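You operate a simulated robot arm through the tools that you are given. There is no shell and no other tool. Be economical: measure what you need, move in short steps, check, and stop when the job is done.

You run a simulated robot arm. Do the job below in one go: nothing can be reset, and whatever is moved stays where it is left.

Task
Turn off the tap and dry the white plate with the purple towel.
Fine: it lies in the drawer with the red panel; shut that, towel beside the sink.

It is judged by the outcome, as a careful person would: the job done as asked, and still so three seconds after it is handed in. It fails if anything else is knocked over, pushed out of place, dropped, spilled or broken. Flat cloth is picked up by pressing the open fingertips on it (5 to 10 N) and closing them slowly along it; thin cloth reads only 2 to 8 mm in the jaws.

Robot
A 6-joint arm with a two-finger parallel gripper on a trunk, on a base that drives. Base frame: it is fixed to the floor where the robot stands at the start and does not move with it; the origin is under the middle of the robot, x ahead of it, y to its left, z up; the surface under the hand at the start is at about z = 900. Readings come in mm, rad, newtons and seconds.
With the tool pointing down near the work surface it reaches from about 100 to 720 mm from the robot's upright axis, wherever it stands. Its first joint turns from -2.897 to 2.897 rad. Places, roughly: counter beside the sink [1000, 600, 900]; drawer with the red panel [300, -500, 400]. Payload 3.91 kg.
The tool frame sits at the grasp point between the pads (the TCP): z along the fingers, y along the line on which they close. The tips reach 30 mm beyond it. Largest opening 110 mm; finger width 20, thickness 10; the body of the gripper, 48 by 112 mm, starts 55 mm behind the TCP.
Orientation is that of the tool frame in the base frame, as [roll, pitch, yaw] about the fixed x, y, z axes, in that order (R = Rz(yaw) Ry(pitch) Rx(roll)). With the fingers straight down and closing along the base's y, the tool's x points along the base's -x, its y along +y and its z along -z.

Tools
- The arm moves only by the tool jog_arm. Its argument "rows" is text: rows parted by semicolons, each of 7 numbers parted by spaces: the turn, a rotation vector about the tool's x, y, z in rad, then the shift along the tool's x, y, z in m, then the finger opening in m, from 0 to 0.11. In form: wx wy wz x y z gripper; .... A call has 1 to 12 rows; each row shifts and turns the commanded pose from where the row before left it, along the tool's axes as they then stand. A row lasts 0.2 s, in which the tool goes at most 50 mm and 0.15 rad; a call with a longer step from one row to the next is refused whole, and so is a gripper value outside its range. A pose out of reach is approached as far as the arm can. The call stops where the force on the tool passes 40 N (or 10 N more than at its start, if that is more) or the arm is blocked; 0.2 s more then pass. Each finger travels about 45 mm/s and halts on what it meets, pressing with about 44 N; the grip force reading is that of the motor and also rises with nothing between the fingers. The clock runs only during rows and for 0.2 s after the last one: add rows that do not move to give the fingers time. It gives the time, the measured TCP pose, the force on the tool (base axes), the opening and the grip force at its end, in the units of the frame above (readings bear some noise), with the torque about the TCP (base axes, N m) and any sound that the robot's microphone picked up, and new pictures: "views" is both (left out), scene, wrist or none.
- Cameras (640 x 400 px; columns grow to the right, rows downward): "scene" is now at [-5.2, 89.9, 1423.9]; the picture's right is [-0.76, -0.65, 0.00], its down [-0.45, 0.52, -0.73] and it looks along [0.48, -0.55, -0.68] (base axes); focal length 214 px, centre (320, 200). "wrist" rides on the gripper at [71, 22, -107] in the tool frame; the picture's right is [-0.29, 0.96, 0.00], its down [-0.76, -0.23, -0.61] and it looks along [-0.58, -0.18, 0.79] (tool axes); focal length 243 px, centre (320, 200). There is no depth. A picture from a camera that has moved, and an enlarged one, comes with that camera's place and axes in the base frame and with its lens.
- move_column(by): slides the trunk up (or, below 0, down) by that many mm; the arm and the scene camera ride with it, the base frame stays. It gives what a move gives, with no picture.
- roll_base(legs): drives the robot by 1 to 6 legs, each [ahead, left, turn to the left] in mm, mm and rad, along the robot's own axes; the way and the turn of a leg run together, so that a leg with both is an arc; at most 1500 mm and 3.142 rad a leg. The arm and the cameras ride along, it lands a little off, and it stops where it bumps. It gives what a move gives, and a new picture of the scene camera.
- aim_head(pan, tilt): turns the head with the scene camera to pan (to the left, within 1.501 rad either way) and tilt (down, from -0.506 to 1.204), counted from straight ahead of the robot. It gives what a move gives, and a new picture of the scene camera.
- close_up(camera, box): a new picture of the part [left, top, right, bottom] of that camera's present view, enlarged. No time passes.
- sign_off(): hands the job in; it is judged then, once.

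Work in short steps. Places have to be worked out from the pictures, the camera data and where the tool is seen: move nearer, look again, correct. Check each grasp and each placing, and mend what went wrong. You have 120 turns and 260 pictures in all, those below and enlarged ones among them. Open the gripper and draw the arm clear of the work before you hand the job in, unless the task says otherwise; then end with one line.

The tools are called after "Request:" by a JSON object that holds its "api" and its "payload". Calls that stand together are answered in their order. jog_arm: Moves the arm, as the interface text tells. Its arguments: {"type":"object","properties":{"rows":{"type":"string"},"views":{"type":"string","enum":["both","scene","wrist","none"]}},"required":["rows"]} The other tools are called the same way: move_column (by) slides the trunk up or down; roll_base (legs) drives the base; aim_head (pan, tilt) turns the head that bears the scene camera; close_up (camera, box) takes an enlarged picture of a part of a camera's view; sign_off () hands the job in.

At the start:

```text
time_s: 0.0
tool_pos: [319.0, -238.2, 1223.1]
tool_rot: [3.141, -0.001, 3.14]
ft_force: [0.6, -0.5, -0.2]
moment: [-0.01, -0.01, 0.05]
grip_width: 110.2
gripper_force: 0.1
trunk travel left (down, up): [-389.0, 201.0]
robot x, y, heading: [3.6, 0.5, 0.002]
head pan, tilt: [-0.859, 0.752]
```

scene: 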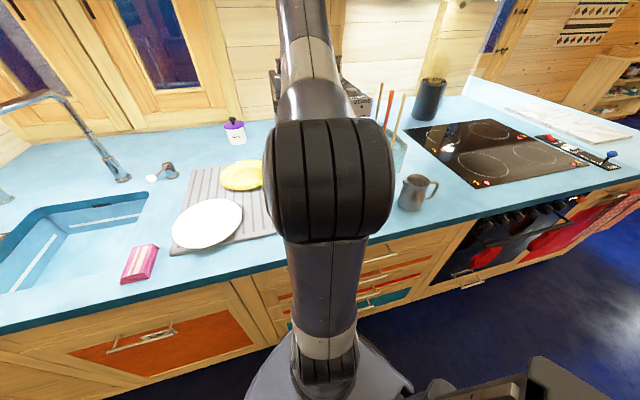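
wrist: 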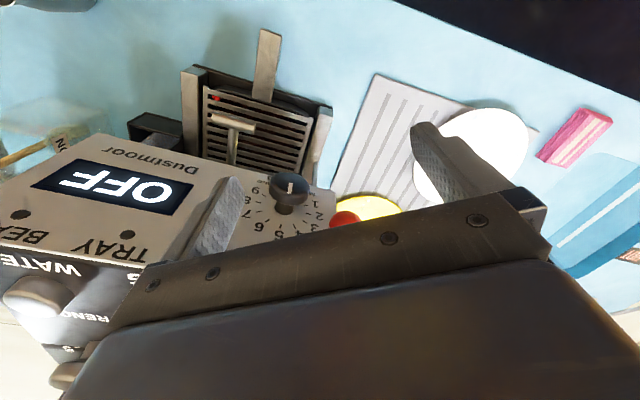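

The scene shows the sink at the left, plate on a drying mat, and drawers below. I look towards the sink and tap first.

Request:
{"api": "aim_head", "payload": {"pan": -0.1, "tilt": 0.6}}

Request:
{"api": "aim_head", "payload": {"pan": -1.4, "tilt": 0.8}}

```text
time_s: 1.1
tool_pos: [318.3, -238.0, 1223.2]
tool_rot: [-3.141, 0.0, -3.141]
ft_force: [-0.1, 0.5, -0.2]
moment: [0.02, 0.0, -0.02]
grip_width: 109.5
gripper_force: 0.1
trunk travel left (down, up): [-389.0, 201.0]
robot x, y, heading: [-0.4, -2.1, -0.003]
head pan, tilt: [-0.099, 0.6]
camera scene: at [28.7, 143.8, 1436.9], right [-0.1, -0.99, 0.0], down [-0.56, 0.06, -0.82], along [0.82, -0.08, -0.57], focal length 214 px, centre (320, 200)
```

scene: 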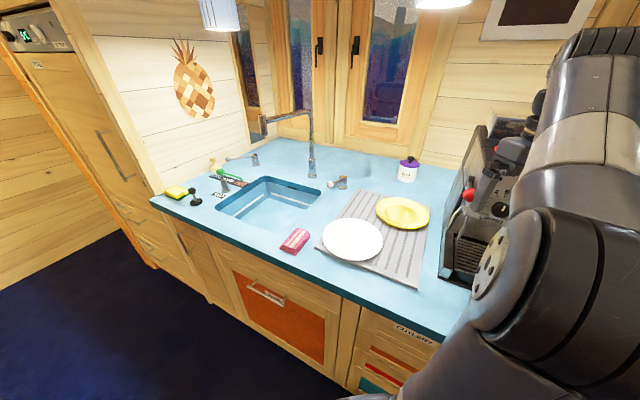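

```text
time_s: 2.6
tool_pos: [318.4, -237.9, 1223.1]
tool_rot: [-3.141, -0.001, 3.14]
ft_force: [0.5, 0.0, -0.4]
moment: [0.01, 0.0, 0.01]
grip_width: 109.8
gripper_force: 0.0
trunk travel left (down, up): [-389.0, 201.0]
robot x, y, heading: [2.9, 0.3, -0.006]
head pan, tilt: [-1.4, 0.799]
camera scene: at [-45.5, 73.1, 1420.0], right [-0.99, -0.17, 0.0], down [-0.12, 0.71, -0.7], along [0.12, -0.69, -0.72], focal length 214 px, centre (320, 200)
```

scene: 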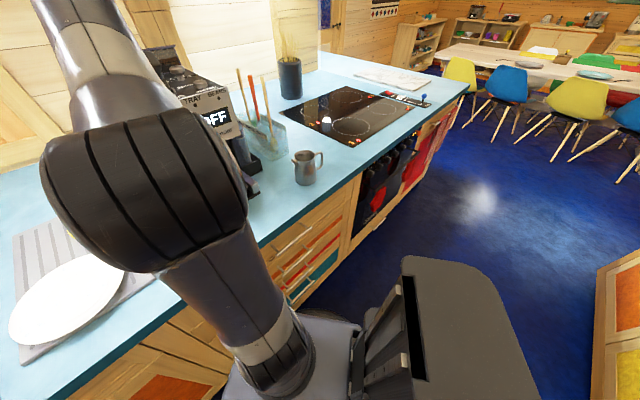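

I pan back to see the sink and tap and zoom in.

Request:
{"api": "aim_head", "payload": {"pan": -0.2, "tilt": 0.75}}

Request:
{"api": "close_up", "payload": {"camera": "scene", "box": [160, 60, 400, 210]}}

Request:
{"api": "close_up", "payload": {"camera": "scene", "box": [180, 200, 480, 400]}}

```text
time_s: 4.0
tool_pos: [318.5, -237.1, 1222.4]
tool_rot: [-3.141, 0.0, 3.141]
ft_force: [0.1, 0.1, -0.5]
moment: [-0.03, -0.02, 0.01]
grip_width: 110.1
gripper_force: 0.0
trunk travel left (down, up): [-389.0, 201.0]
robot x, y, heading: [0.8, -0.4, -0.004]
head pan, tilt: [-0.201, 0.75]
camera scene: at [21.9, 136.0, 1424.0], right [-0.2, -0.98, 0.0], down [-0.67, 0.14, -0.73], along [0.72, -0.15, -0.68], focal length 214 px, centre (320, 200)
```

scene: 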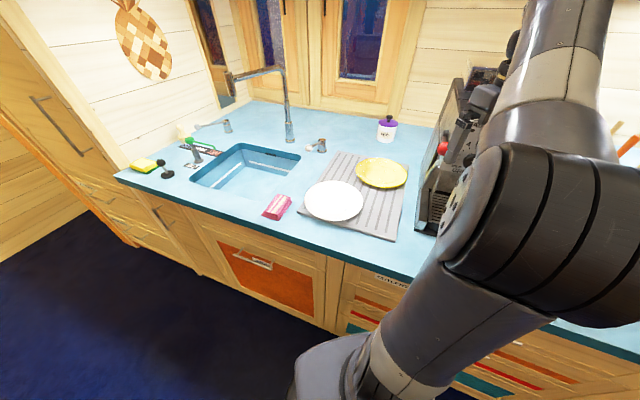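

```text
2.67 times, centred on (280, 135) of scene
camera zoom: at [21.9, 136.0, 1424.0], right [-0.2, -0.98, 0.0], down [-0.67, 0.14, -0.73], along [0.72, -0.15, -0.68], focal length 572 px, centre (427, 373)
```

zoom: 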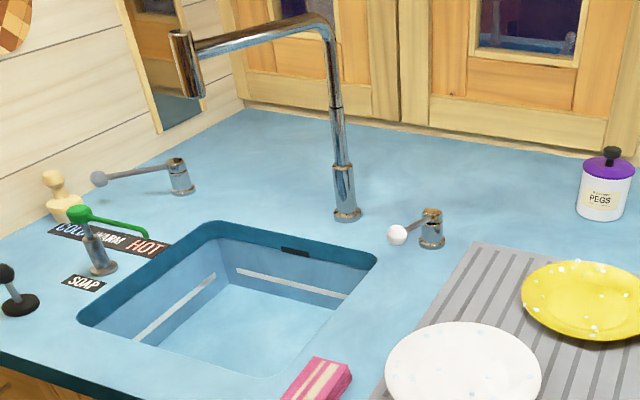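

```text
2.00 times, centred on (330, 300) of scene
camera zoom: at [21.9, 136.0, 1424.0], right [-0.2, -0.98, 0.0], down [-0.67, 0.14, -0.73], along [0.72, -0.15, -0.68], focal length 429 px, centre (300, 0)
```

zoom: 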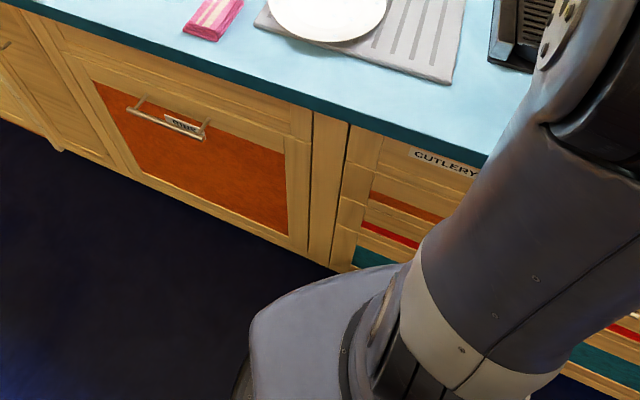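

I zoom further into the tap controls to find which of the handles is the running valve.

Request:
{"api": "close_up", "payload": {"camera": "scene", "box": [175, 100, 275, 190]}}

Request:
{"api": "close_up", "payload": {"camera": "scene", "box": [260, 110, 360, 200]}}

Request:
{"api": "close_up", "payload": {"camera": "scene", "box": [215, 60, 315, 150]}}

```text
4.44 times, centred on (225, 145) of scene
camera zoom: at [21.9, 136.0, 1424.0], right [-0.2, -0.98, 0.0], down [-0.67, 0.14, -0.73], along [0.72, -0.15, -0.68], focal length 953 px, centre (742, 444)
```

zoom: 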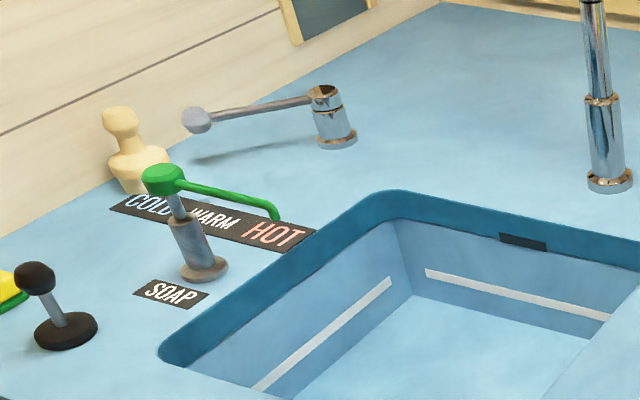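

```text
4.44 times, centred on (310, 155) of scene
camera zoom: at [21.9, 136.0, 1424.0], right [-0.2, -0.98, 0.0], down [-0.67, 0.14, -0.73], along [0.72, -0.15, -0.68], focal length 953 px, centre (364, 400)
```

zoom: 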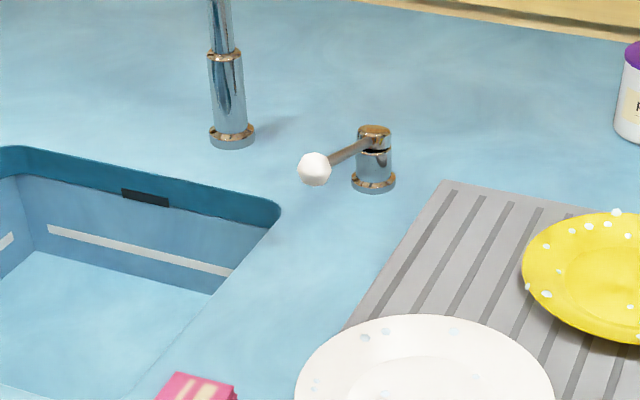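

```text
4.44 times, centred on (265, 105) of scene
camera zoom: at [21.9, 136.0, 1424.0], right [-0.2, -0.98, 0.0], down [-0.67, 0.14, -0.73], along [0.72, -0.15, -0.68], focal length 953 px, centre (564, 622)
```

zoom: 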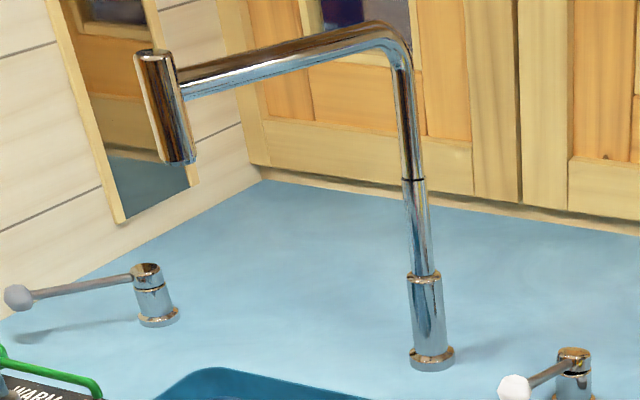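

Lever with white ball right of the faucet seems to be the tap handle. I drive parallel to the counter toward the sink (edge runs along about (0.505, 0.863)), then turn to face it.

Request:
{"api": "roll_base", "payload": {"legs": [[215, 368, 0], [0, 0, -0.53]]}}

Request:
{"api": "aim_head", "payload": {"pan": 0.05, "tilt": 0.7}}

```text
time_s: 8.0
tool_pos: [370.9, 8.0, 1222.9]
tool_rot: [3.141, 0.001, 2.632]
ft_force: [-1.6, 0.0, -0.3]
moment: [-0.01, -0.05, 0.01]
grip_width: 110.0
gripper_force: 0.1
trunk travel left (down, up): [-389.0, 201.0]
robot x, y, heading: [204.8, 374.2, -0.508]
head pan, tilt: [-0.201, 0.75]
camera scene: at [294.2, 480.0, 1424.0], right [-0.65, -0.76, 0.0], down [-0.52, 0.44, -0.73], along [0.55, -0.48, -0.68], focal length 214 px, centre (320, 200)
```

scene: 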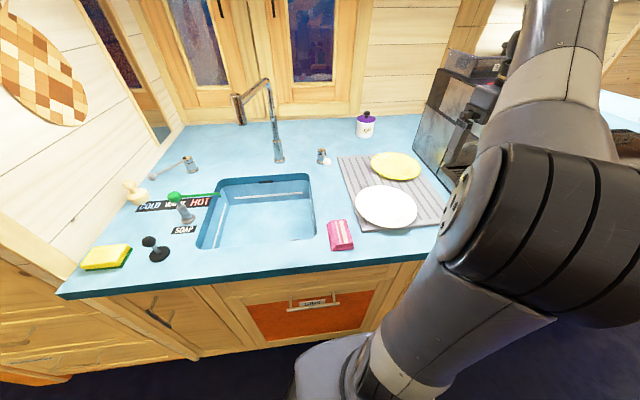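

```text
time_s: 8.8
tool_pos: [370.3, 8.7, 1222.9]
tool_rot: [-3.141, -0.001, 2.631]
ft_force: [0.4, -0.4, -0.5]
moment: [-0.04, -0.01, -0.02]
grip_width: 110.0
gripper_force: 0.0
trunk travel left (down, up): [-389.0, 201.0]
robot x, y, heading: [208.4, 372.8, -0.507]
head pan, tilt: [0.051, 0.7]
camera scene: at [307.5, 496.4, 1428.3], right [-0.44, -0.9, 0.0], down [-0.58, 0.29, -0.76], along [0.69, -0.34, -0.64], focal length 214 px, centre (320, 200)
```

scene: 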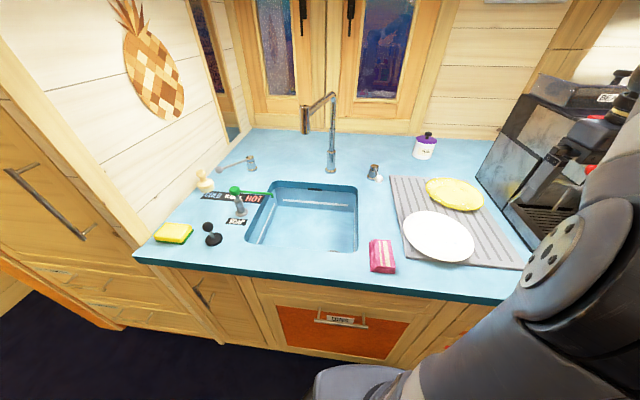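

Request:
{"api": "close_up", "payload": {"camera": "scene", "box": [285, 80, 405, 200]}}

Request:
{"api": "close_up", "payload": {"camera": "scene", "box": [180, 130, 300, 230]}}

```text
3.33 times, centred on (345, 140) of scene
camera zoom: at [307.5, 496.4, 1428.3], right [-0.44, -0.9, 0.0], down [-0.58, 0.29, -0.76], along [0.69, -0.34, -0.64], focal length 715 px, centre (237, 400)
```

zoom: 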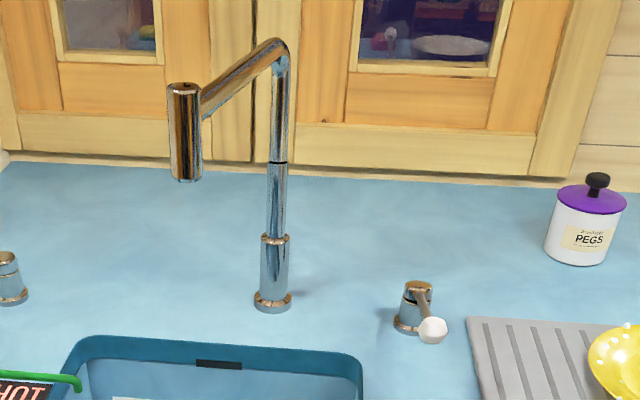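

```text
4.00 times, centred on (240, 180) of scene
camera zoom: at [307.5, 496.4, 1428.3], right [-0.44, -0.9, 0.0], down [-0.58, 0.29, -0.76], along [0.69, -0.34, -0.64], focal length 858 px, centre (640, 280)
```

zoom: 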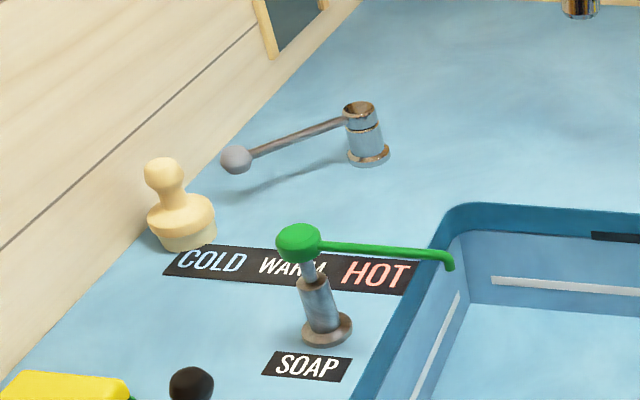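

The green one is soap, the grey lever sets temperature; the white-ball lever is flow. I do a null arm step to hear the microphone.

Request:
{"api": "jog_arm", "payload": {"rows": "0 0 0 0 0 0 0.11", "views": "wrist"}}

```text
time_s: 9.2
tool_pos: [370.3, 8.2, 1223.4]
tool_rot: [-3.141, 0.0, 2.632]
ft_force: [0.2, 0.0, 0.6]
moment: [-0.02, 0.01, 0.0]
grip_width: 110.0
gripper_force: 0.0
trunk travel left (down, up): [-389.0, 201.0]
robot x, y, heading: [208.4, 371.5, -0.504]
head pan, tilt: [0.051, 0.7]
camera wrist: at [317.2, 61.3, 1329.1], right [0.72, 0.69, 0.0], down [0.55, -0.57, 0.61], along [0.42, -0.44, -0.79], focal length 243 px, centre (320, 200)
```

wrist: 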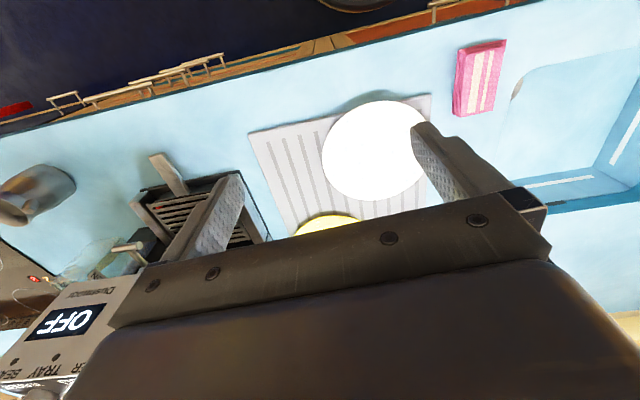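

Lever ball triangulates to about (790, 22, 991), its base at (920, -62), so it points toward the front tilted up. I bring the hand nearer to view it with the wrist camera.

Request:
{"api": "jog_arm", "payload": {"rows": "0 0 0 -0.025 0.027 0 0.05;0 0 0 -0.025 0.027 0 0.0;0 0 0 -0.025 0.027 0 0.0;0 0 0 -0.025 0.027 0 0.0;0 0 0 -0.025 0.027 0 0.0;0 0 0 -0.025 0.027 0 0.0;0 0 0 -0.025 0.027 0 0.0;0 0 0 -0.025 0.027 0 0.0"}}

```text
time_s: 11.0
tool_pos: [641.3, 104.8, 1200.9]
tool_rot: [3.141, 0.002, 2.632]
ft_force: [-0.5, -0.9, 0.6]
moment: [0.0, -0.02, -0.06]
grip_width: 0.1
gripper_force: 37.9
out of reach, approached as far as the arm can: row 4, 5, 6, 7, 8
trunk travel left (down, up): [-389.0, 201.0]
robot x, y, heading: [209.4, 371.3, -0.511]
head pan, tilt: [0.051, 0.7]
camera scene: at [307.5, 496.4, 1428.3], right [-0.44, -0.9, 0.0], down [-0.58, 0.29, -0.76], along [0.69, -0.34, -0.64], focal length 214 px, centre (320, 200)
camera wrist: at [587.6, 157.9, 1307.1], right [0.72, 0.69, 0.0], down [0.55, -0.57, 0.61], along [0.42, -0.44, -0.79], focal length 243 px, centre (320, 200)
```

scene: 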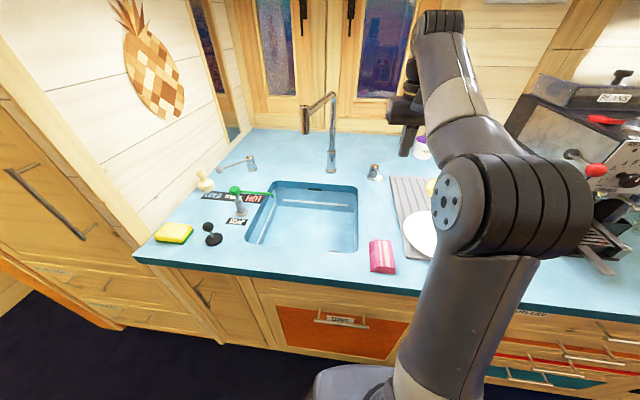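
wrist: 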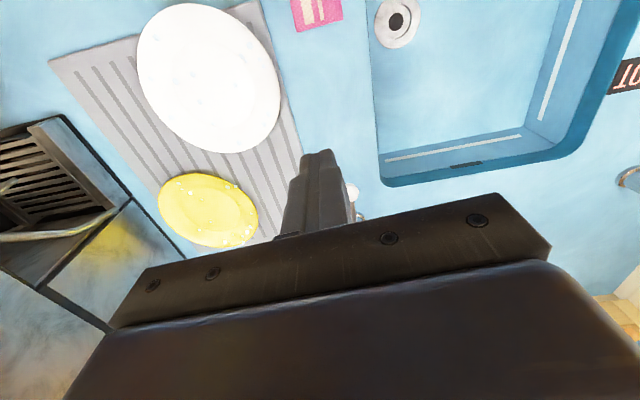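

Reach at this height is limited, so I drive forward 90 mm and lower the trunk 100 mm, staying high above the lever.

Request:
{"api": "roll_base", "payload": {"legs": [[90, 0, 0]]}}

Request:
{"api": "move_column", "payload": {"by": -60}}

Request:
{"api": "close_up", "payload": {"camera": "scene", "box": [320, 80, 460, 200]}}

```text
time_s: 12.1
tool_pos: [684.2, 80.3, 1199.3]
tool_rot: [-3.14, -0.001, 2.629]
ft_force: [-0.7, 0.5, -0.2]
moment: [0.02, 0.01, 0.01]
grip_width: 0.1
gripper_force: 37.5
trunk travel left (down, up): [-389.0, 201.0]
robot x, y, heading: [253.5, 347.7, -0.51]
head pan, tilt: [0.051, 0.7]
stopped in leg 1: the robot was blocked; the commanded pose is now the measured one
camera scene: at [351.0, 473.8, 1428.3], right [-0.45, -0.9, 0.0], down [-0.58, 0.29, -0.76], along [0.68, -0.34, -0.64], focal length 214 px, centre (320, 200)
```

scene: 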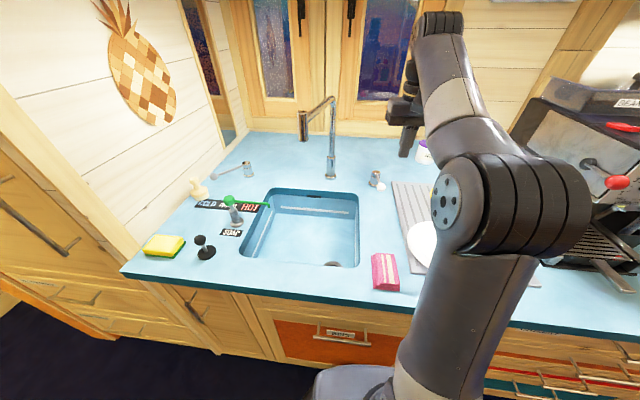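

```text
time_s: 13.1
tool_pos: [684.2, 80.7, 1138.6]
tool_rot: [3.141, -0.001, 2.631]
ft_force: [0.0, 0.7, -0.6]
moment: [-0.03, 0.02, -0.01]
grip_width: 0.0
gripper_force: 37.9
trunk travel left (down, up): [-329.0, 261.0]
robot x, y, heading: [251.3, 347.7, -0.511]
head pan, tilt: [0.051, 0.7]
```

```text
3.33 times, centred on (390, 140) of scene
camera zoom: at [350.6, 474.1, 1368.3], right [-0.45, -0.9, 0.0], down [-0.58, 0.29, -0.76], along [0.68, -0.34, -0.64], focal length 715 px, centre (87, 400)
```

zoom: 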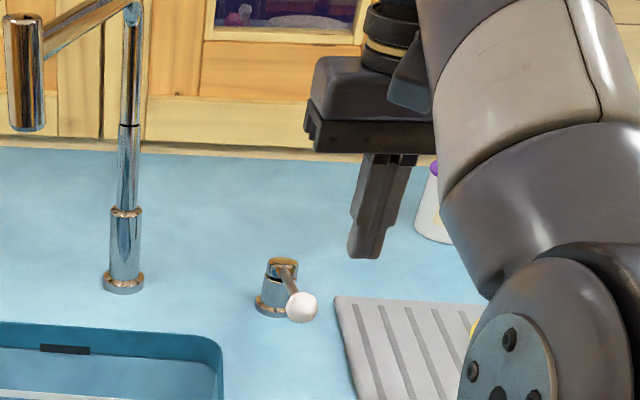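

Base touched the counter front; the ball checks at about (790, 18, 987), and the tilted cap shows the lever is lifted (open). I go over the ball with closed fingers and check before pressing it down.

Request:
{"api": "jog_arm", "payload": {"rows": "0 0 0 -0.04 -0.001 0 0;0 0 0 -0.04 -0.001 0.02 0;0 0 0 -0.043 0 0.03 0;0 0 0 0 0 0 0", "views": "both"}}

Request:
{"api": "close_up", "payload": {"camera": "scene", "box": [310, 110, 430, 200]}}

```text
refused: row 3 steps farther than a row can; nothing moved
```

```text
4.44 times, centred on (370, 155) of scene
camera zoom: at [350.6, 474.1, 1368.3], right [-0.45, -0.9, 0.0], down [-0.58, 0.29, -0.76], along [0.68, -0.34, -0.64], focal length 953 px, centre (98, 400)
```

zoom: 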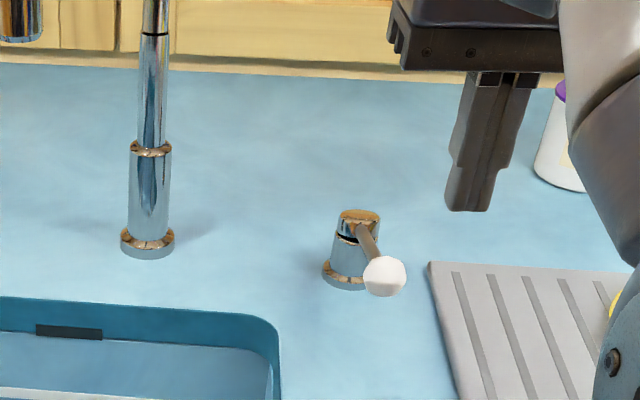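

A row was too long; I repeat it with smaller steps.

Request:
{"api": "jog_arm", "payload": {"rows": "0 0 0 -0.04 -0.001 0 0;0 0 0 -0.04 -0.001 0.02 0;0 0 0 -0.033 0 0.03 0;0 0 0 -0.01 0 0.01 0;0 0 0 0 0 0 0", "views": "both"}}

Request:
{"api": "close_up", "payload": {"camera": "scene", "box": [310, 110, 430, 200]}}

```text
time_s: 14.3
tool_pos: [782.6, 22.5, 1062.2]
tool_rot: [-3.141, 0.0, 2.63]
ft_force: [0.6, 0.2, -0.2]
moment: [0.03, -0.05, 0.0]
grip_width: 0.0
gripper_force: 37.9
out of reach, approached as far as the arm can: row 1, 2
trunk travel left (down, up): [-329.0, 261.0]
robot x, y, heading: [248.3, 346.1, -0.512]
head pan, tilt: [0.051, 0.7]
camera scene: at [350.8, 474.0, 1368.3], right [-0.45, -0.9, 0.0], down [-0.58, 0.29, -0.76], along [0.68, -0.34, -0.64], focal length 214 px, centre (320, 200)
camera wrist: at [730.9, 75.6, 1169.2], right [0.72, 0.69, 0.0], down [0.55, -0.57, 0.61], along [0.42, -0.44, -0.79], focal length 243 px, centre (320, 200)
```

scene: 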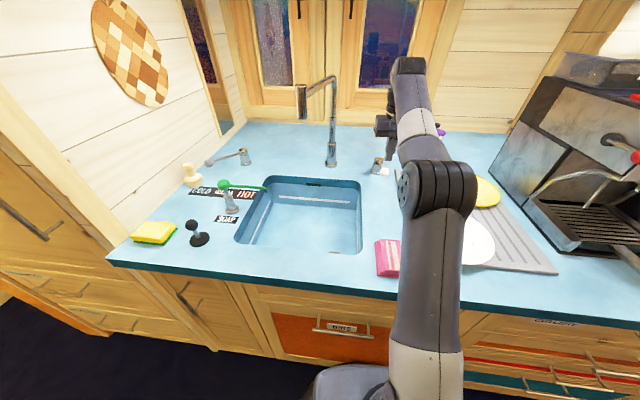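
wrist: 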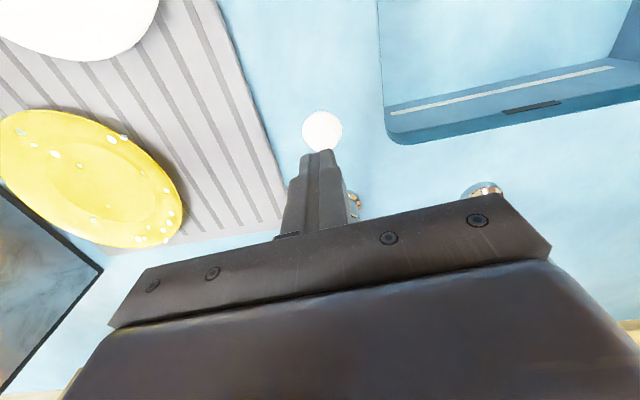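

```text
4.44 times, centred on (370, 155) of scene
camera zoom: at [350.8, 474.0, 1368.3], right [-0.45, -0.9, 0.0], down [-0.58, 0.29, -0.76], along [0.68, -0.34, -0.64], focal length 953 px, centre (98, 400)
```

zoom: 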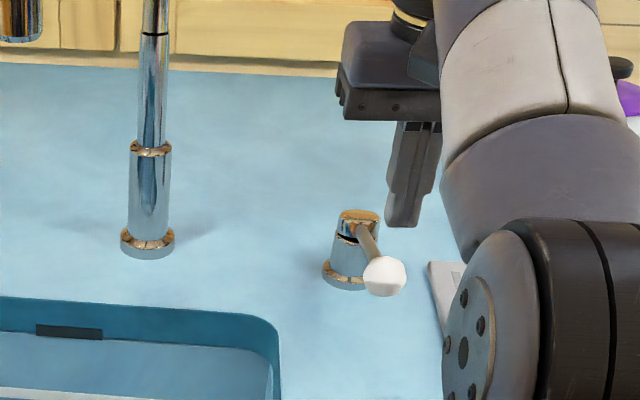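

Wrist view confirms the ball right below the tips at about (782, 24). I press down in small steps.

Request:
{"api": "jog_arm", "payload": {"rows": "0 0 0 0 0 0.02 0;0 0 0 0 0 0.012 0;0 0 0 0 0 0.012 0;0 0 0 0 0 0.012 0;0 0 0 0 0 0.012 0", "views": "wrist"}}

Request:
{"api": "close_up", "payload": {"camera": "scene", "box": [310, 110, 430, 200]}}

```text
time_s: 15.5
tool_pos: [783.3, 24.2, 1008.3]
tool_rot: [-3.139, 0.023, 2.63]
ft_force: [-4.6, 3.5, 17.1]
moment: [0.15, 0.22, 0.01]
grip_width: 0.0
gripper_force: 37.7
trunk travel left (down, up): [-329.0, 261.0]
robot x, y, heading: [250.2, 348.0, -0.517]
head pan, tilt: [0.051, 0.7]
stopped in row 5: the force on the tool passed its limit at 49 N (the readings are from after the stop); the commanded pose is now the measured one
camera wrist: at [726.9, 78.5, 1112.0], right [0.72, 0.69, 0.01], down [0.54, -0.56, 0.63], along [0.44, -0.45, -0.78], focal length 243 px, centre (320, 200)
```

wrist: 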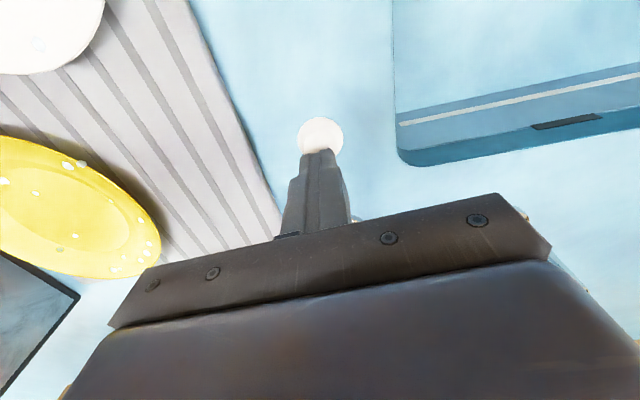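

```text
4.44 times, centred on (370, 155) of scene
camera zoom: at [349.0, 475.2, 1368.4], right [-0.45, -0.9, 0.0], down [-0.58, 0.29, -0.77], along [0.69, -0.34, -0.64], focal length 953 px, centre (98, 400)
```

zoom: 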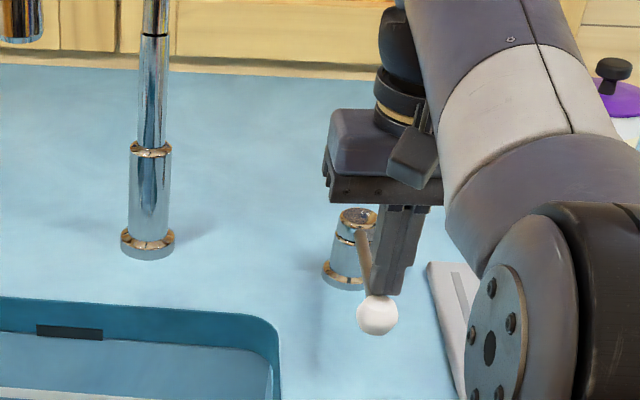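

The lever went down and met a stop; the cap looks level now. I lift off and look.

Request:
{"api": "jog_arm", "payload": {"rows": "0 0 0 0 0 -0.03 0;0 0 0 0 0 -0.04 0;0 0 0 0.04 0 -0.03 0;0 0 0 0.05 0 0 0;0 0 0 0.05 0 0 0;0 0 0 0.05 0 0 0", "views": "wrist"}}

Request:
{"api": "close_up", "payload": {"camera": "scene", "box": [310, 110, 430, 200]}}

Request:
{"api": "close_up", "payload": {"camera": "scene", "box": [230, 60, 390, 260]}}

```text
time_s: 16.9
tool_pos: [616.8, 116.8, 1099.8]
tool_rot: [-3.141, 0.019, 2.628]
ft_force: [0.5, -0.3, -1.2]
moment: [0.06, 0.03, 0.05]
grip_width: 0.0
gripper_force: 37.3
trunk travel left (down, up): [-329.0, 261.0]
robot x, y, heading: [250.4, 349.6, -0.509]
head pan, tilt: [0.051, 0.7]
camera wrist: at [562.3, 171.3, 1204.6], right [0.72, 0.69, 0.0], down [0.54, -0.57, 0.62], along [0.43, -0.45, -0.78], focal length 243 px, centre (320, 200)
```

wrist: 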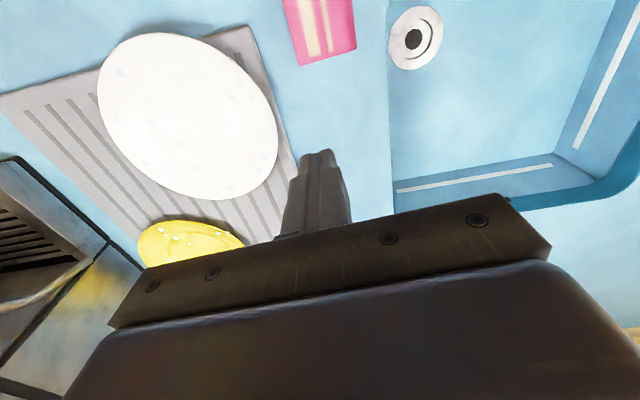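

```text
4.44 times, centred on (370, 155) of scene
camera zoom: at [351.0, 473.9, 1368.2], right [-0.45, -0.9, 0.0], down [-0.58, 0.29, -0.76], along [0.68, -0.34, -0.64], focal length 953 px, centre (98, 400)
```

zoom: 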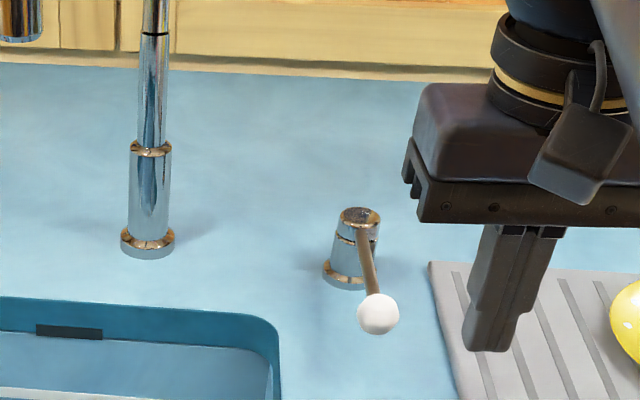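

```text
2.00 times, centred on (310, 160) of scene
camera zoom: at [351.0, 473.9, 1368.2], right [-0.45, -0.9, 0.0], down [-0.58, 0.29, -0.76], along [0.68, -0.34, -0.64], focal length 429 px, centre (340, 280)
```

zoom: 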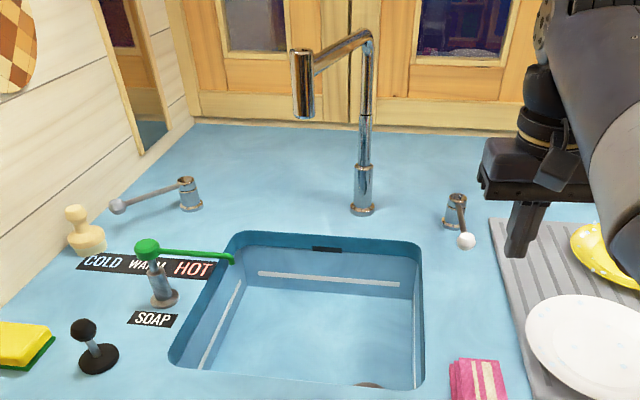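

The cap is level and the lever down: tap closed. Now I back away from the counter and go right toward the drawer stack.

Request:
{"api": "roll_base", "payload": {"legs": [[-400, 0, 0], [0, -650, 0]]}}

Request:
{"api": "aim_head", "payload": {"pan": -0.1, "tilt": 0.75}}

```text
time_s: 22.6
tool_pos: [-30.7, -247.9, 1100.1]
tool_rot: [-3.139, 0.021, 2.668]
ft_force: [0.2, 0.0, 1.0]
moment: [-0.01, 0.01, 0.01]
grip_width: 0.2
gripper_force: 37.4
trunk travel left (down, up): [-329.0, 261.0]
robot x, y, heading: [-406.6, -29.6, -0.475]
head pan, tilt: [0.051, 0.7]
camera scene: at [-311.6, 97.9, 1368.2], right [-0.41, -0.91, 0.0], down [-0.59, 0.26, -0.76], along [0.7, -0.31, -0.64], focal length 214 px, centre (320, 200)
```

scene: 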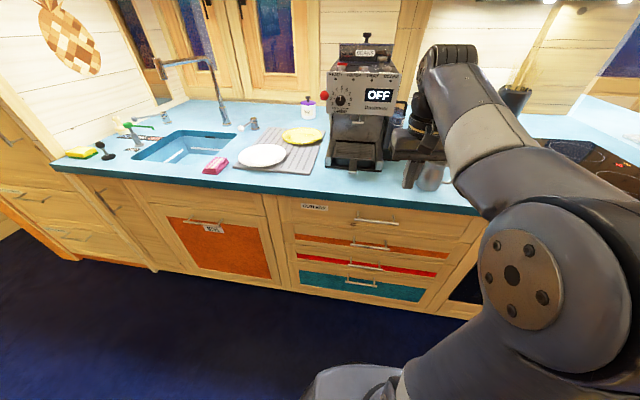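

```text
time_s: 23.3
tool_pos: [-30.9, -248.1, 1100.2]
tool_rot: [-3.139, 0.019, 2.669]
ft_force: [-0.5, 0.0, -0.7]
moment: [-0.03, -0.02, 0.01]
grip_width: 0.1
gripper_force: 37.7
trunk travel left (down, up): [-329.0, 261.0]
robot x, y, heading: [-404.7, -32.0, -0.476]
head pan, tilt: [-0.099, 0.75]
camera scene: at [-319.4, 87.7, 1364.0], right [-0.54, -0.84, 0.0], down [-0.57, 0.37, -0.73], along [0.61, -0.4, -0.68], focal length 214 px, centre (320, 200)
```

scene: 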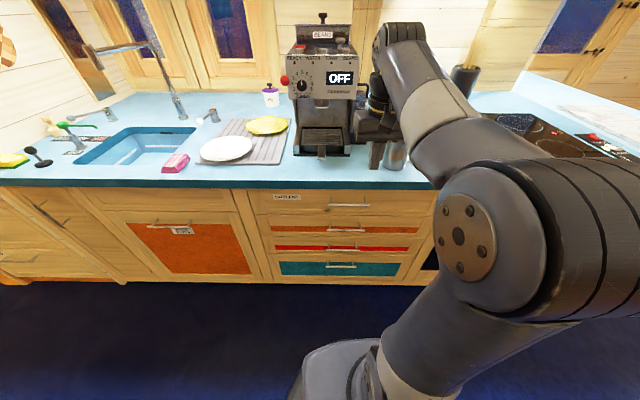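

Request:
{"api": "close_up", "payload": {"camera": "scene", "box": [240, 175, 450, 300]}}

```text
3.05 times, centred on (345, 238) of scene
camera zoom: at [-319.4, 87.7, 1364.0], right [-0.54, -0.84, 0.0], down [-0.57, 0.37, -0.73], along [0.61, -0.4, -0.68], focal length 654 px, centre (244, 86)
```

zoom: 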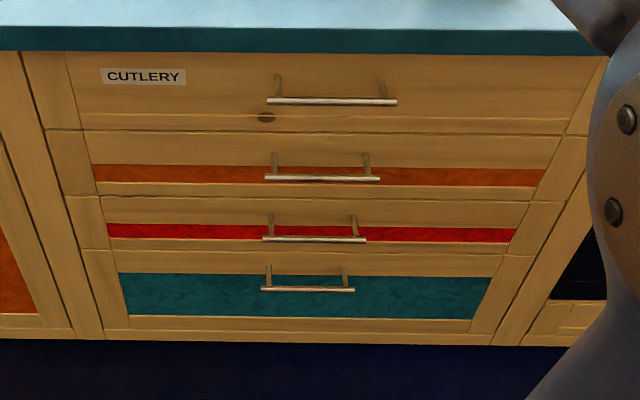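

Red panel is the third drawer down; its handle I place at about (94, -312, 520), drawer face normal near -0.575 rad. I square up the base, lower the trunk, and start turning the hand level.

Request:
{"api": "roll_base", "payload": {"legs": [[0, 0, -0.1]]}}

Request:
{"api": "move_column", "payload": {"by": -250}}

Request:
{"api": "jog_arm", "payload": {"rows": "0 -0.15 0 0 0 0 0.05;0 -0.15 0 0 0 0 0.05;0 -0.15 0 0 0 0 0.05;0 -0.15 0 0 0 0 0.05;0 -0.15 0 0 0 0 0.05;0 -0.15 0 0 0 0 0.05;0 -0.15 0 0 0 0 0.05;0 -0.15 0 0 0 0 0.05;0 -0.15 0 0 0 0 0.05;0 -0.15 0 0 0 0 0.05;0 -0.07 0 0 0 0 0.05", "views": "both"}}

```text
time_s: 24.3
tool_pos: [-55.1, -285.5, 1100.0]
tool_rot: [-3.14, 0.018, 2.565]
ft_force: [-0.6, 0.5, 0.7]
moment: [-0.01, 0.04, 0.04]
grip_width: 0.4
gripper_force: 37.6
trunk travel left (down, up): [-329.0, 261.0]
robot x, y, heading: [-405.0, -30.2, -0.575]
head pan, tilt: [-0.099, 0.75]
camera scene: at [-307.8, 78.3, 1364.0], right [-0.63, -0.78, 0.0], down [-0.53, 0.43, -0.73], along [0.57, -0.46, -0.68], focal length 214 px, centre (320, 200)
```

scene: 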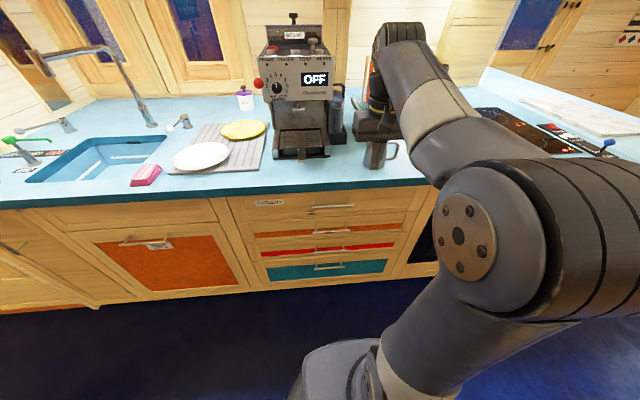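

```text
time_s: 26.8
tool_pos: [-54.5, -284.1, 849.8]
tool_rot: [-3.141, 0.019, 2.566]
ft_force: [-1.4, -0.5, 0.6]
moment: [0.02, 0.04, -0.01]
grip_width: 0.0
gripper_force: 37.7
trunk travel left (down, up): [-79.0, 511.0]
robot x, y, heading: [-407.7, -28.2, -0.575]
head pan, tilt: [-0.099, 0.75]
```

```text
time_s: 29.4
tool_pos: [-37.9, -285.4, 813.8]
tool_rot: [3.019, 1.341, 2.498]
ft_force: [-0.3, 0.1, -1.3]
moment: [0.01, -0.05, 0.01]
grip_width: 50.1
gripper_force: 0.0
out of reach, approached as far as the arm can: row 10
trunk travel left (down, up): [-79.0, 511.0]
robot x, y, heading: [-407.0, -32.5, -0.581]
head pan, tilt: [-0.099, 0.75]
stopped in row 11: the arm was blocked; the commanded pose is now the measured one
camera scene: at [-310.2, 78.5, 1121.2], right [-0.63, -0.78, 0.0], down [-0.53, 0.43, -0.73], along [0.57, -0.46, -0.68], focal length 214 px, centre (320, 200)
camera wrist: at [-132.7, -206.8, 768.6], right [0.53, 0.79, 0.31], down [-0.49, -0.01, 0.87], along [0.69, -0.61, 0.38], focal length 243 px, centre (320, 200)
```

scene: 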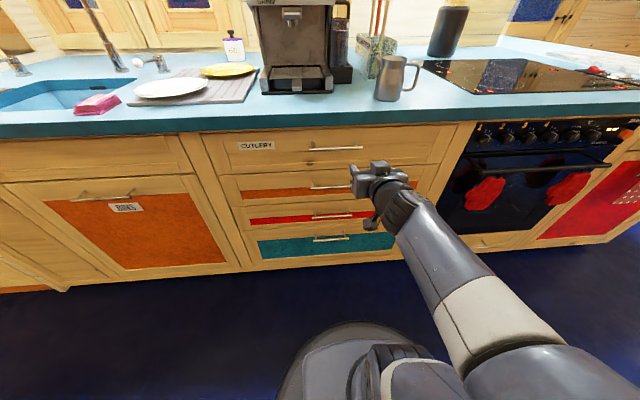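
wrist: 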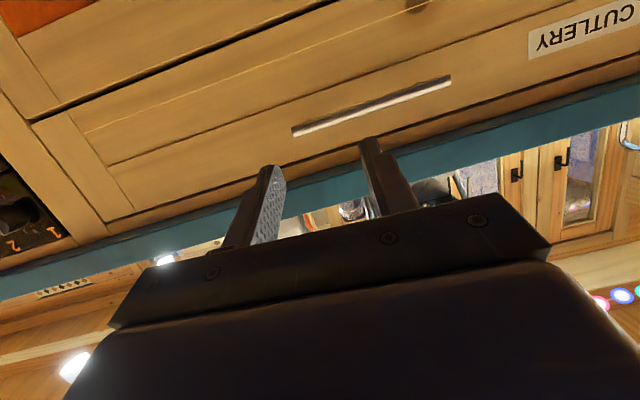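

The hand is nearly level. I lower it and start rolling it so that the fingers close vertically.

Request:
{"api": "jog_arm", "payload": {"rows": "0 0 0 0.04 0 -0.01 0.08;0 0 0 0.04 0 -0.01 0.08;0 0 0 0.04 0 0 0.08;0 0 0 0.04 0 0 0.08;0 0 0 0.04 0 0 0.08", "views": "none"}}

Request:
{"api": "jog_arm", "payload": {"rows": "0 0 0.15 0 0 0 0.08;0 0 0.15 0 0 0 0.08;0 0 0.15 0 0 0 0.08;0 0 0.15 0 0 0 0.08;0 0 0.15 0 0 0 0.08;0 0 0.15 0 0 0 0.08;0 0 0.15 0 0 0 0.08;0 0 0.15 0 0 0 0.08;0 0 0.15 0 0 0 0.08;0 0 0.15 0 0 0 0.08;0 0 0.05 0 0 0 0.08", "views": "both"}}

```text
time_s: 30.8
tool_pos: [-74.2, -264.1, 651.6]
tool_rot: [3.053, 1.411, 2.531]
ft_force: [0.5, 0.4, 0.7]
moment: [-0.01, 0.01, -0.01]
grip_width: 80.0
gripper_force: 0.0
out of reach, approached as far as the arm can: row 5
trunk travel left (down, up): [-79.0, 511.0]
robot x, y, heading: [-405.1, -30.7, -0.573]
head pan, tilt: [-0.099, 0.75]
stopped in row 5: the arm was blocked; the commanded pose is now the measured one
```

```text
time_s: 33.2
tool_pos: [-74.9, -264.5, 649.0]
tool_rot: [1.732, 0.004, 1.05]
ft_force: [-0.7, -1.1, 0.3]
moment: [0.02, 0.02, 0.0]
grip_width: 80.2
gripper_force: 0.1
trunk travel left (down, up): [-79.0, 511.0]
robot x, y, heading: [-406.0, -30.6, -0.572]
head pan, tilt: [-0.099, 0.75]
camera scene: at [-307.9, 78.3, 1114.0], right [-0.63, -0.78, 0.0], down [-0.53, 0.43, -0.73], along [0.57, -0.46, -0.68], focal length 214 px, centre (320, 200)
camera wrist: at [-130.0, -152.5, 687.3], right [-0.01, -0.32, 0.95], down [-0.93, -0.34, -0.13], along [0.37, -0.88, -0.3], focal length 243 px, centre (320, 200)
```

scene: 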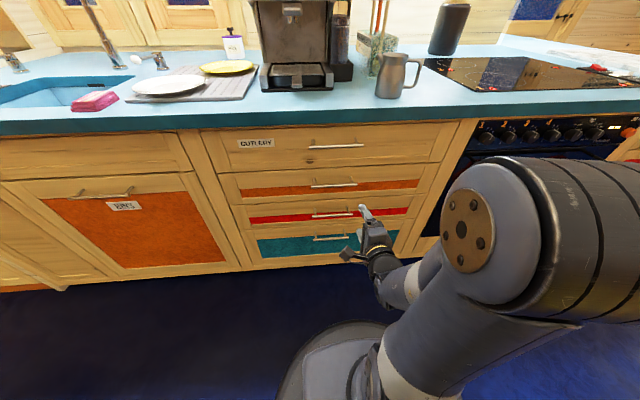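
wrist: 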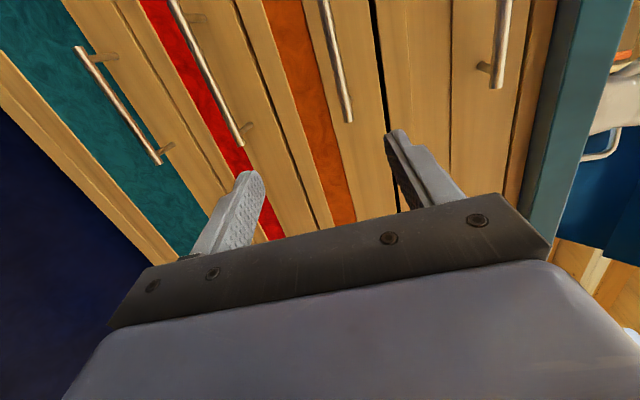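

I can see all four handles; red one's centre is about (96, -308, 508). I level the hand, then go to a standoff in front of that handle.

Request:
{"api": "jog_arm", "payload": {"rows": "-0.08 -0.03 0 0 0 0 0.08;-0.08 -0.025 0 0 0 0 0.08;0 0 0 0.02 -0.04 0 0.08;0 0 0 0.02 -0.04 0 0.08;0 0 0 0.017 -0.04 0.01 0.08;0 0 0 0 -0.021 0.03 0.08;0 0 0 0 0 0.03 0.08;0 0 0 0 0 0 0.08", "views": "both"}}

```text
time_s: 35.0
tool_pos: [-50.9, -322.1, 512.0]
tool_rot: [1.573, 0.011, 1.001]
ft_force: [-0.5, 0.1, 0.7]
moment: [0.01, -0.02, 0.0]
grip_width: 80.0
gripper_force: 0.0
out of reach, approached as far as the arm can: row 1, 2, 3, 4, 5, 6, 7
trunk travel left (down, up): [-79.0, 511.0]
robot x, y, heading: [-403.1, -28.8, -0.573]
head pan, tilt: [-0.099, 0.75]
camera scene: at [-307.9, 78.3, 1114.0], right [-0.63, -0.78, 0.0], down [-0.53, 0.43, -0.73], along [0.57, -0.46, -0.68], focal length 214 px, centre (320, 200)
camera wrist: at [-104.5, -204.9, 530.9], right [-0.15, -0.24, 0.96], down [-0.92, -0.31, -0.22], along [0.35, -0.92, -0.17], focal length 243 px, centre (320, 200)
```

scene: 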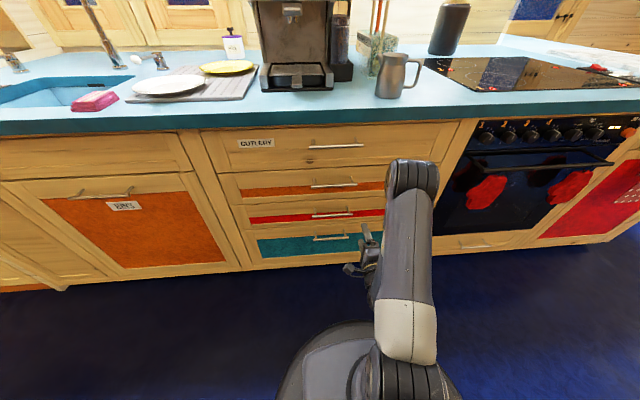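
wrist: 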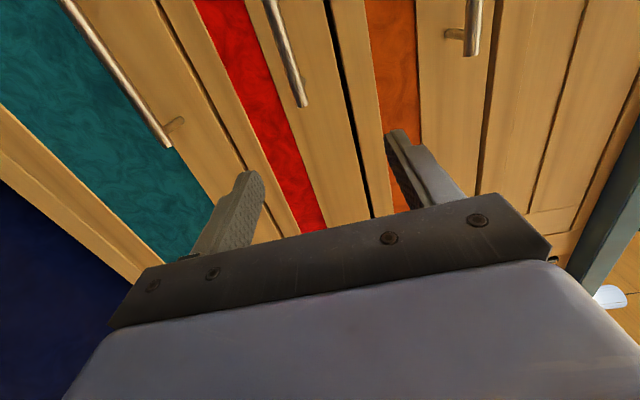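

The arm is limited sideways here, so I use the base: left 92 mm and ahead 50 mm, to centre on the handle.

Request:
{"api": "roll_base", "payload": {"legs": [[50, 92, 0]]}}

Request:
{"api": "jog_arm", "payload": {"rows": "0 0 0 0 -0.008 0 0.08;0 0 0 0 0 0 0.08", "views": "wrist"}}

```text
time_s: 36.2
tool_pos: [40.2, -272.3, 510.8]
tool_rot: [1.569, 0.013, 1.002]
ft_force: [0.0, -0.1, 0.4]
moment: [-0.02, 0.0, -0.02]
grip_width: 80.2
gripper_force: 0.0
trunk travel left (down, up): [-79.0, 511.0]
robot x, y, heading: [-317.8, 21.2, -0.579]
head pan, tilt: [-0.099, 0.75]
camera scene: at [-216.8, 127.6, 1114.0], right [-0.63, -0.78, 0.0], down [-0.53, 0.43, -0.73], along [0.57, -0.46, -0.68], focal length 214 px, centre (320, 200)
```

scene: 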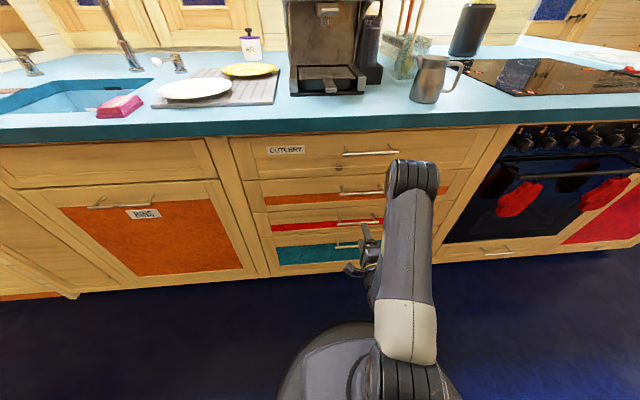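

```text
time_s: 36.8
tool_pos: [41.0, -273.5, 502.1]
tool_rot: [1.571, 0.01, 1.001]
ft_force: [-0.3, 0.5, -0.1]
moment: [-0.03, 0.03, 0.01]
grip_width: 80.0
gripper_force: 0.1
trunk travel left (down, up): [-79.0, 511.0]
robot x, y, heading: [-316.4, 20.7, -0.575]
head pan, tilt: [-0.099, 0.75]
camera wrist: at [-13.2, -155.9, 522.7], right [-0.15, -0.24, 0.96], down [-0.92, -0.31, -0.22], along [0.35, -0.92, -0.17], focal length 243 px, centre (320, 200)
```

wrist: 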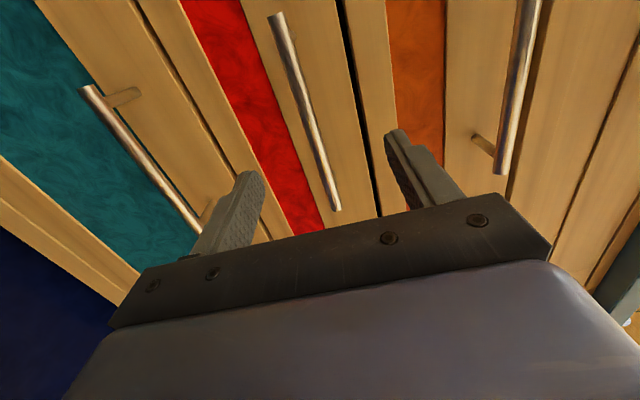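

The red handle is centred between the fingers at z about 498, 65 mm ahead. I drive 54 mm ahead, then close.

Request:
{"api": "roll_base", "payload": {"legs": [[54, 0, 0]]}}

Request:
{"api": "jog_arm", "payload": {"rows": "0 0 0 0 -0.003 0 0.08;0 0 0 0 0 0 0.08", "views": "wrist"}}

```text
time_s: 37.7
tool_pos: [86.3, -302.4, 503.4]
tool_rot: [1.571, 0.011, 1.003]
ft_force: [0.0, -0.2, 0.0]
moment: [-0.01, 0.0, -0.01]
grip_width: 80.1
gripper_force: 0.1
trunk travel left (down, up): [-79.0, 511.0]
robot x, y, heading: [-271.7, -11.2, -0.576]
head pan, tilt: [-0.099, 0.75]
camera scene: at [-171.3, 98.1, 1114.0], right [-0.62, -0.78, 0.0], down [-0.53, 0.43, -0.73], along [0.57, -0.46, -0.68], focal length 214 px, centre (320, 200)
```

scene: 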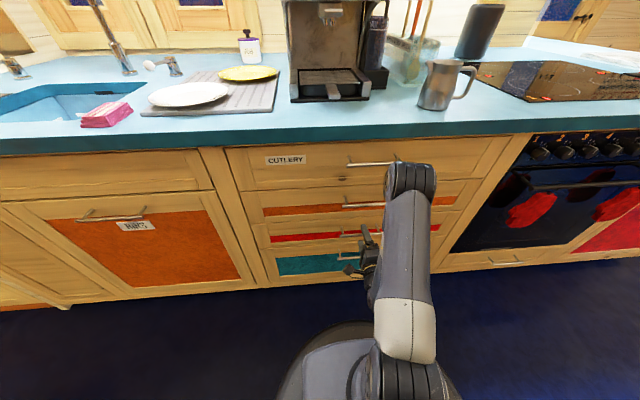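

```text
time_s: 38.3
tool_pos: [85.0, -302.1, 499.8]
tool_rot: [1.569, 0.01, 1.004]
ft_force: [0.1, 0.8, -0.1]
moment: [0.0, 0.01, 0.04]
grip_width: 80.3
gripper_force: 0.0
trunk travel left (down, up): [-79.0, 511.0]
robot x, y, heading: [-266.5, -11.5, -0.574]
head pan, tilt: [-0.099, 0.75]
camera wrist: at [32.6, -185.8, 520.0], right [-0.15, -0.24, 0.96], down [-0.92, -0.32, -0.22], along [0.35, -0.92, -0.17], focal length 243 px, centre (320, 200)
```

wrist: 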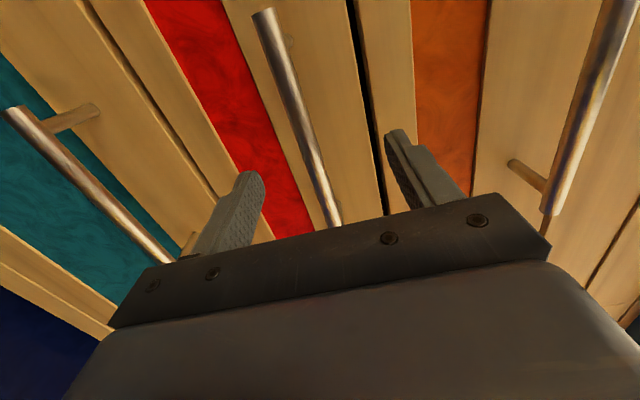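

Handle is between the pads. I close the fingers on it.

Request:
{"api": "jog_arm", "payload": {"rows": "0 0 0 0 0 0 0.05;0 0 0 0 0 0 0.03;0 0 0 0 0 0 0.0;0 0 0 0 0 0 0;0 0 0 0 0 0 0;0 0 0 0 0 0 0", "views": "wrist"}}

```text
time_s: 39.7
tool_pos: [85.9, -302.3, 498.0]
tool_rot: [1.58, 0.011, 1.002]
ft_force: [-1.9, 1.0, -30.3]
moment: [0.96, 0.27, -0.18]
grip_width: 11.8
gripper_force: 44.7
trunk travel left (down, up): [-79.0, 511.0]
robot x, y, heading: [-268.7, -14.3, -0.575]
head pan, tilt: [-0.099, 0.75]
camera wrist: at [32.6, -185.8, 518.2], right [-0.14, -0.24, 0.96], down [-0.92, -0.31, -0.22], along [0.35, -0.92, -0.18], focal length 243 px, centre (320, 200)
```

wrist: 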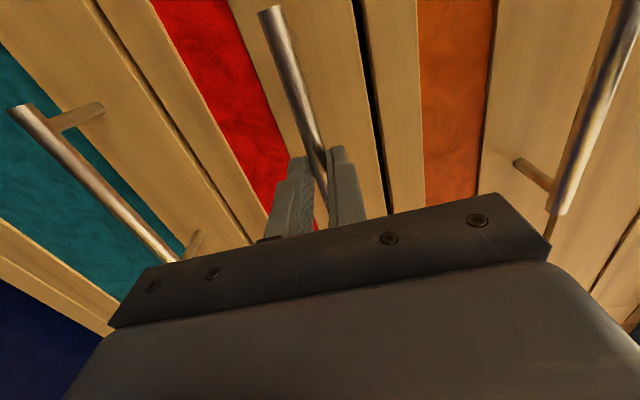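

Gripped (11.8 mm). I relieve the vertical load slightly and then pull by driving back.

Request:
{"api": "jog_arm", "payload": {"rows": "0 0 0 0 -0.003 0 0;0 0 0 0 0 0 0", "views": "none"}}

Request:
{"api": "roll_base", "payload": {"legs": [[-150, 0, 0]]}}

```text
time_s: 40.3
tool_pos: [87.6, -302.3, 497.1]
tool_rot: [1.571, 0.013, 1.002]
ft_force: [-10.0, 7.5, -13.2]
moment: [0.8, -0.05, -0.19]
grip_width: 11.8
gripper_force: 44.7
trunk travel left (down, up): [-79.0, 511.0]
robot x, y, heading: [-271.1, -11.3, -0.574]
head pan, tilt: [-0.099, 0.75]
```

```text
time_s: 41.7
tool_pos: [-44.1, -215.4, 497.1]
tool_rot: [1.571, 0.012, 1.008]
ft_force: [10.5, 12.3, -6.1]
moment: [0.69, -0.26, 0.43]
grip_width: 11.5
gripper_force: 45.6
trunk travel left (down, up): [-79.0, 511.0]
robot x, y, heading: [-401.8, 74.1, -0.572]
head pan, tilt: [-0.099, 0.75]
camera scene: at [-302.7, 183.8, 1114.0], right [-0.62, -0.78, 0.0], down [-0.53, 0.42, -0.73], along [0.57, -0.46, -0.68], focal length 214 px, centre (320, 200)
```

scene: 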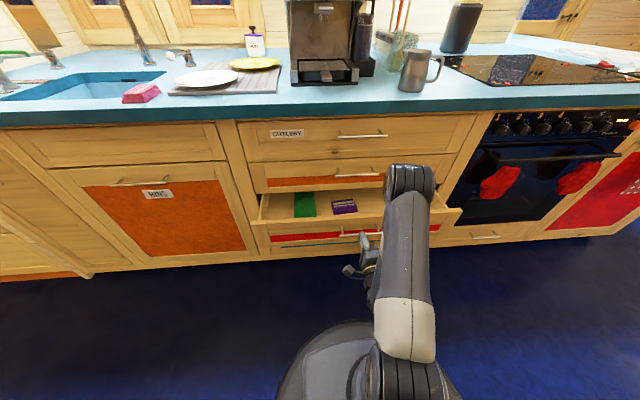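

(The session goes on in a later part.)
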